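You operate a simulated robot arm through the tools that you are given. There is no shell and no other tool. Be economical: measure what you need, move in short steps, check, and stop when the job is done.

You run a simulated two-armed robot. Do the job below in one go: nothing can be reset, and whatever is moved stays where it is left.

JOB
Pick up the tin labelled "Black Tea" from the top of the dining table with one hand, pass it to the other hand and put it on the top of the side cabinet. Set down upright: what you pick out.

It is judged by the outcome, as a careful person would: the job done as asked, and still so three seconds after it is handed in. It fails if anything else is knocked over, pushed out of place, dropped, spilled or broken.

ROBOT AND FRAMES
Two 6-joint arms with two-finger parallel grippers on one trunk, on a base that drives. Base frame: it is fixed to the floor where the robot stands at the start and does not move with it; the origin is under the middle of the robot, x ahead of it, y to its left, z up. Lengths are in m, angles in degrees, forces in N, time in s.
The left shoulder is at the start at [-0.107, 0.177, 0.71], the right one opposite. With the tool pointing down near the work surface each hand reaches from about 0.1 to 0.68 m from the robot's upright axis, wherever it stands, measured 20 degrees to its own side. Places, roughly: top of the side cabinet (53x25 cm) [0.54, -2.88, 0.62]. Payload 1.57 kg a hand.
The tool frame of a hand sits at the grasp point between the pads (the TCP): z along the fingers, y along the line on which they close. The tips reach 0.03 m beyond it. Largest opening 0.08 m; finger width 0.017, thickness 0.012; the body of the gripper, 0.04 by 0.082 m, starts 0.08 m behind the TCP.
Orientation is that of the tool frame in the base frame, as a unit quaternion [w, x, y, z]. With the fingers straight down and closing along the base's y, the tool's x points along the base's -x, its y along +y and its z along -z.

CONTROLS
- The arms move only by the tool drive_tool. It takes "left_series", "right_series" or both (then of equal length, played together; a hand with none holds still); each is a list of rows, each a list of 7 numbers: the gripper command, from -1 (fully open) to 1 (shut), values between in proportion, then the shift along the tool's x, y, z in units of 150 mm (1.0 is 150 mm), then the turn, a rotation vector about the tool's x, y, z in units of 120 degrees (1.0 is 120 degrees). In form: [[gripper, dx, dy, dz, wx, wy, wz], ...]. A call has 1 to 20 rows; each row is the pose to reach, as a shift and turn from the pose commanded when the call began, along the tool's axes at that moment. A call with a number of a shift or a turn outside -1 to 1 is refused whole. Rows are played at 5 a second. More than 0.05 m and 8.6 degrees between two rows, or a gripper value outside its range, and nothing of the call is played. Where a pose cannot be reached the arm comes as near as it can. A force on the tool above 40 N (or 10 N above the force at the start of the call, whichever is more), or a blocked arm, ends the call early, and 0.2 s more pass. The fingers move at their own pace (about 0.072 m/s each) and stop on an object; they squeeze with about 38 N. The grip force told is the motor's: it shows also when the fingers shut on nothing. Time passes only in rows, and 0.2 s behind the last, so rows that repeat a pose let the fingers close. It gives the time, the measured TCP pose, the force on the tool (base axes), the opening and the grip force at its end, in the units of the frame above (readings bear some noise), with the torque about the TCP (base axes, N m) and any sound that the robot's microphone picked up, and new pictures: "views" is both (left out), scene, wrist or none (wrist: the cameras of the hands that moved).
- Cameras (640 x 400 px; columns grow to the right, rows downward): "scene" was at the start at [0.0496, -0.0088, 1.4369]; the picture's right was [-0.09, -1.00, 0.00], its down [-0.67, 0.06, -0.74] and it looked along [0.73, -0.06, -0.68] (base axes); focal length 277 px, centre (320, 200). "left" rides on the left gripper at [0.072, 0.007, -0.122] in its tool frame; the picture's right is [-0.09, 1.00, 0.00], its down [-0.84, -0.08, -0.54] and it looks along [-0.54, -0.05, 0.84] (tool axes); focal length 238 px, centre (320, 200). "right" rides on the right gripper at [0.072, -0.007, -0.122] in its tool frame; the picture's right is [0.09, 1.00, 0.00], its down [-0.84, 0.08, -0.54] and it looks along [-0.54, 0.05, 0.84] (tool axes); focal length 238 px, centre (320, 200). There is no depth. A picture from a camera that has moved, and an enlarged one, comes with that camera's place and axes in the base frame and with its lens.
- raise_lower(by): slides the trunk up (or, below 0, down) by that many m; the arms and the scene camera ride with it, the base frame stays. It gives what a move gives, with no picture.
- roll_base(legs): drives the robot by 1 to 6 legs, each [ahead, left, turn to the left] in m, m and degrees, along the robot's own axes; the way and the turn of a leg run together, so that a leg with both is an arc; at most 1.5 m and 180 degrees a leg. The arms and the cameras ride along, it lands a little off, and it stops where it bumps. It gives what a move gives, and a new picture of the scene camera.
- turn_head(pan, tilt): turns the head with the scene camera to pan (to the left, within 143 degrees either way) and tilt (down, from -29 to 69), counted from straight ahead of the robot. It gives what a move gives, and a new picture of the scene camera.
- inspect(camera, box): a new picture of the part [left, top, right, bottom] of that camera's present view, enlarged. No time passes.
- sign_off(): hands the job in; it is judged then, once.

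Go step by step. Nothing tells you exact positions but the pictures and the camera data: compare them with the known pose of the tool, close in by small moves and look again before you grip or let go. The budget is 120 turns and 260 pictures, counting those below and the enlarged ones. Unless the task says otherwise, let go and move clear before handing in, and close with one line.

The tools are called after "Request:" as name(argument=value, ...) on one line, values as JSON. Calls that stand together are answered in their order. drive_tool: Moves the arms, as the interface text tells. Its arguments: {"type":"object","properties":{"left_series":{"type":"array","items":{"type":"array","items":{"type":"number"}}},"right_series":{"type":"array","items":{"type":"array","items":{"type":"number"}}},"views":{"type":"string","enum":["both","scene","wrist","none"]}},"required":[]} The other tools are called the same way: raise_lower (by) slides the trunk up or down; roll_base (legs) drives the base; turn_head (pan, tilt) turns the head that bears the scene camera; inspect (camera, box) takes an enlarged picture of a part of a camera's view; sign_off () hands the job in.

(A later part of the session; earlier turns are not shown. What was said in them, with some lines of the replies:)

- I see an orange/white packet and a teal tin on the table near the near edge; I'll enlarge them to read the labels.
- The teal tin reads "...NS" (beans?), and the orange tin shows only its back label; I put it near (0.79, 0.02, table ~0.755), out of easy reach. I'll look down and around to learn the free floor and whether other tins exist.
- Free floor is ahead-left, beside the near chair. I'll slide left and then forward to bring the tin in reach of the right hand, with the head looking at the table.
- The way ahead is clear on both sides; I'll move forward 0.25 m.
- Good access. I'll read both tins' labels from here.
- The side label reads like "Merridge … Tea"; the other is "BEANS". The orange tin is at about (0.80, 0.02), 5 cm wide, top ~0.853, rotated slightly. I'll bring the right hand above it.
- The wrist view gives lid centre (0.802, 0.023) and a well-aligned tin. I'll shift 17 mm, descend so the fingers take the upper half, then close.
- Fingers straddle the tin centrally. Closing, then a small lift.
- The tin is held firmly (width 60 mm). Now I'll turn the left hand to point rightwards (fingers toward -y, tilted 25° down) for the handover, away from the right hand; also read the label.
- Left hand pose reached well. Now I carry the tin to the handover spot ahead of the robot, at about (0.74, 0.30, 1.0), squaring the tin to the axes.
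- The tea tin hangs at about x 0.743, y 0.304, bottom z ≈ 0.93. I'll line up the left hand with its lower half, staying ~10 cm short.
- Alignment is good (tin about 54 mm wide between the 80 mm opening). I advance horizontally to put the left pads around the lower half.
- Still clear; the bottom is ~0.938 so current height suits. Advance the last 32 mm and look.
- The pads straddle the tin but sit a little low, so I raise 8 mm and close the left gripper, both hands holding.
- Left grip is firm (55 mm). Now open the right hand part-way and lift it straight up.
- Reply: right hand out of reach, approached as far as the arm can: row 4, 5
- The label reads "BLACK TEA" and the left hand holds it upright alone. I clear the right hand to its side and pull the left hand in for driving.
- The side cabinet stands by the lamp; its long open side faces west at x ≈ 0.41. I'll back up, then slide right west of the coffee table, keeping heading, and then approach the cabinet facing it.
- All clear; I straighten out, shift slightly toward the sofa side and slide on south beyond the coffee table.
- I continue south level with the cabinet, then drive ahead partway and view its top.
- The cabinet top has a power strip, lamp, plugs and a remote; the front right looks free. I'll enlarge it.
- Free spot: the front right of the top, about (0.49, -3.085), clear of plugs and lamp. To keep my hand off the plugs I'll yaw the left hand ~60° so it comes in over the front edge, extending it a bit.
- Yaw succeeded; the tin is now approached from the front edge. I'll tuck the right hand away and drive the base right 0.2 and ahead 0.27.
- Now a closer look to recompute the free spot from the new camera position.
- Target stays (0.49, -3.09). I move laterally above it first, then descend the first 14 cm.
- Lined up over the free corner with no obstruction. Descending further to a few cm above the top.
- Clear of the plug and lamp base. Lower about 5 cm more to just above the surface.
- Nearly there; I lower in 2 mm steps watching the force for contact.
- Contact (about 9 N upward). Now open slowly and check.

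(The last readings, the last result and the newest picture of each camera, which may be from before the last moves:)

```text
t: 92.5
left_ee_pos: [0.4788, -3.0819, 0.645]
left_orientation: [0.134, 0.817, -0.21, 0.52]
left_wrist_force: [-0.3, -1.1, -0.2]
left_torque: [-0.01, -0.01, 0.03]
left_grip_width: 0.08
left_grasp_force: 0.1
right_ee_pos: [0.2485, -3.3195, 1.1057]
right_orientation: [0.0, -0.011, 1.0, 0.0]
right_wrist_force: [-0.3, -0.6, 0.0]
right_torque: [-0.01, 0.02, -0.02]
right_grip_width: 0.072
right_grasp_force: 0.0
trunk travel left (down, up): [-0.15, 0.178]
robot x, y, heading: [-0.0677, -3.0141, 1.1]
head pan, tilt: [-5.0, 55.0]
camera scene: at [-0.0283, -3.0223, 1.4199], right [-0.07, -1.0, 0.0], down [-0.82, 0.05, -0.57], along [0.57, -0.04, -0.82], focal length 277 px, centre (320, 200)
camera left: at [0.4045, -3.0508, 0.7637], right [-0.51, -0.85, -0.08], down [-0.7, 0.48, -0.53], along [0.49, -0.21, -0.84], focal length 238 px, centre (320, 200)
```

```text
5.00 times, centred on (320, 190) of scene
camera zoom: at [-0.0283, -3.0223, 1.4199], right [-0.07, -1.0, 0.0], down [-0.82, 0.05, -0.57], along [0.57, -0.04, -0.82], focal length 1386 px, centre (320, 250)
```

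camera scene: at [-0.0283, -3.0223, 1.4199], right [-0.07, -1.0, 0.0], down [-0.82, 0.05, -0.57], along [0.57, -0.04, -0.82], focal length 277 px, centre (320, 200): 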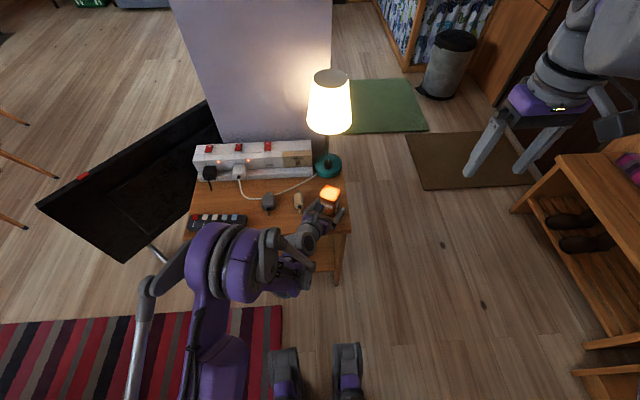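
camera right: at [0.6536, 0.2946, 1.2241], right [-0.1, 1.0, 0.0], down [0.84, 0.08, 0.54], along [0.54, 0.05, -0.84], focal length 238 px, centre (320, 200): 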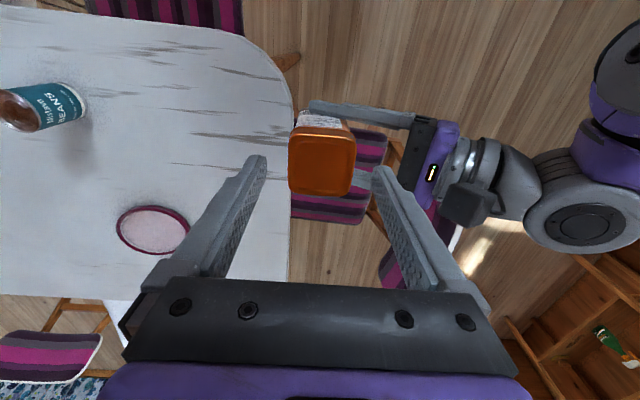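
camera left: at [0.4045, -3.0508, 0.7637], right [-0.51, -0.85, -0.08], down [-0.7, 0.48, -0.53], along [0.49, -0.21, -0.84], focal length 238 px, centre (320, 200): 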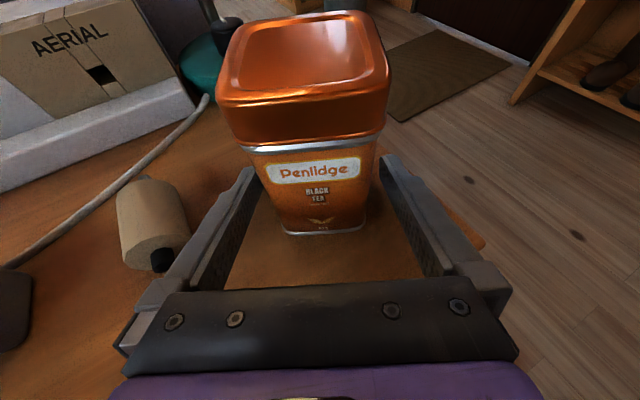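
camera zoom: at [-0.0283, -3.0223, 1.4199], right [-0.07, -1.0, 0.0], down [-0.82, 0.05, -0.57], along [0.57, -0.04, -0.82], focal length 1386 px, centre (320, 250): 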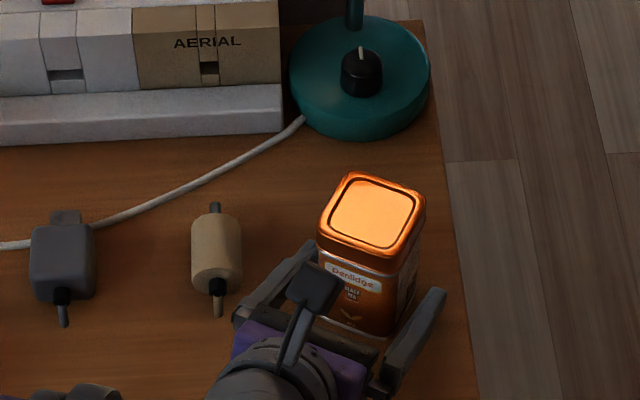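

The tin stands upright and free between the open fingers. I withdraw the hand back and up along its own axis.

Request:
drive_tool(left_series=[[-1, 0.01, 0, -0.1, 0, 0, 0], [-1, 0.03, 0, -0.25, 0, 0, 0], [-1, 0.06, 0, -0.45, 0, 0, 0], [-1, 0.1, 0, -0.65, 0, 0, 0], [-1, 0.15, 0, -0.85, 0, 0, 0], [-1, 0.2, 0, -0.95, 0, 0, 0]])

Request:
inspect(camera="scene", box=[180, 110, 370, 260])

```text
t: 93.9
left_ee_pos: [0.3764, -3.0244, 0.7337]
left_orientation: [0.134, 0.817, -0.211, 0.52]
left_wrist_force: [0.6, -0.8, 0.6]
left_torque: [0.04, -0.03, -0.02]
left_grip_width: 0.08
left_grasp_force: 0.0
right_ee_pos: [0.2483, -3.3198, 1.1064]
right_orientation: [0.0, -0.011, 1.0, 0.0]
right_wrist_force: [0.1, 0.0, 1.0]
right_torque: [-0.02, 0.03, 0.0]
right_grip_width: 0.0719
right_grasp_force: 0.1
trunk travel left (down, up): [-0.15, 0.178]
robot x, y, heading: [-0.0665, -3.0142, 1.2]
head pan, tilt: [-5.0, 55.0]
camera scene: at [-0.0285, -3.0223, 1.4199], right [-0.07, -1.0, 0.0], down [-0.82, 0.05, -0.57], along [0.57, -0.04, -0.82], focal length 277 px, centre (320, 200)
camera left: at [0.3025, -2.9929, 0.8509], right [-0.51, -0.85, -0.08], down [-0.7, 0.48, -0.53], along [0.49, -0.21, -0.84], focal length 238 px, centre (320, 200)
```

scene: 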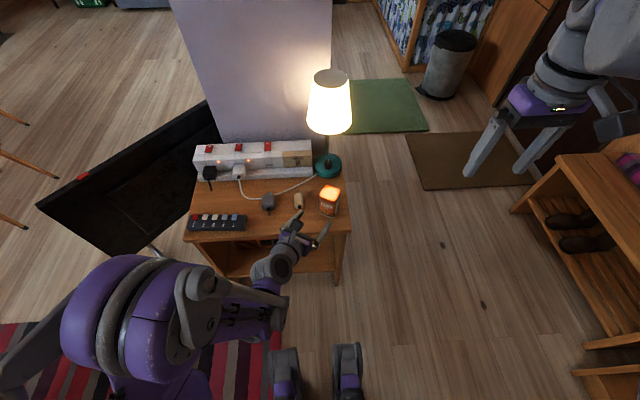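
left: 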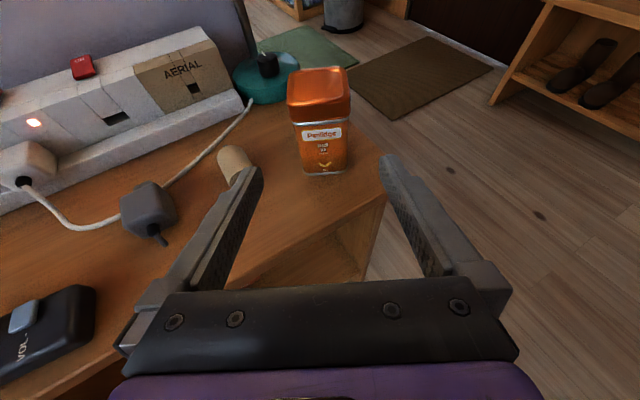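

```text
2.67 times, centred on (275, 185) of scene
camera zoom: at [-0.0285, -3.0223, 1.4199], right [-0.07, -1.0, 0.0], down [-0.82, 0.05, -0.57], along [0.57, -0.04, -0.82], focal length 739 px, centre (440, 240)
```

zoom: 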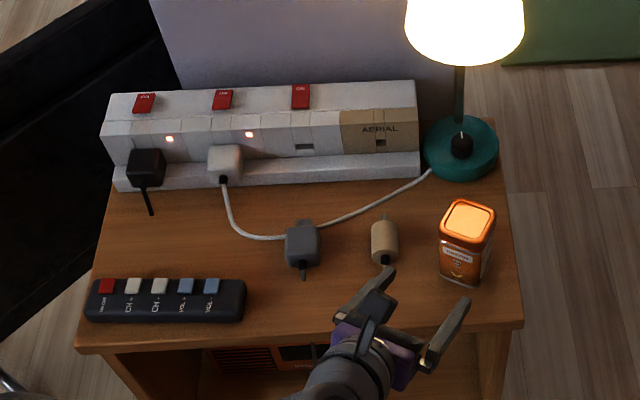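

The Black Tea tin stands upright on the cabinet top and nothing else has moved. I back the robot off a little, then hand in.

Request:
roll_base(legs=[[-0.2, 0, 0]])

```text
t: 95.5
left_ee_pos: [0.1774, -3.0293, 0.7337]
left_orientation: [0.135, 0.816, -0.212, 0.52]
left_wrist_force: [-0.3, -0.5, 0.4]
left_torque: [-0.03, -0.01, 0.02]
left_grip_width: 0.0801
left_grasp_force: 0.1
right_ee_pos: [0.048, -3.3244, 1.1048]
right_orientation: [-0.001, -0.01, 1.0, 0.001]
right_wrist_force: [-0.1, -0.3, -0.8]
right_torque: [-0.01, -0.01, 0.0]
right_grip_width: 0.0718
right_grasp_force: 0.0
trunk travel left (down, up): [-0.15, 0.178]
robot x, y, heading: [-0.2689, -3.0207, 1.3]
head pan, tilt: [-5.0, 55.0]
camera scene: at [-0.2279, -3.0264, 1.4199], right [-0.07, -1.0, 0.0], down [-0.82, 0.06, -0.57], along [0.57, -0.04, -0.82], focal length 277 px, centre (320, 200)
```

scene: 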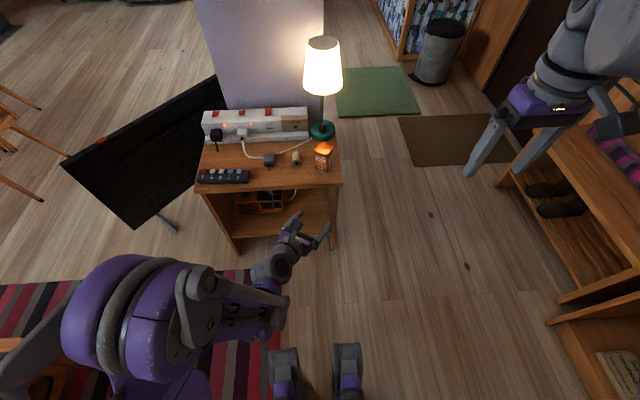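

The tin stands upright on the cabinet top and both hands are clear, so I'm handing in.

Request:
sign_off()

```text
The job is handed in.
```

The Black Tea tin was picked up with the right hand, passed to the left, and set upright on the side cabinet. Nothing else was seen to move.
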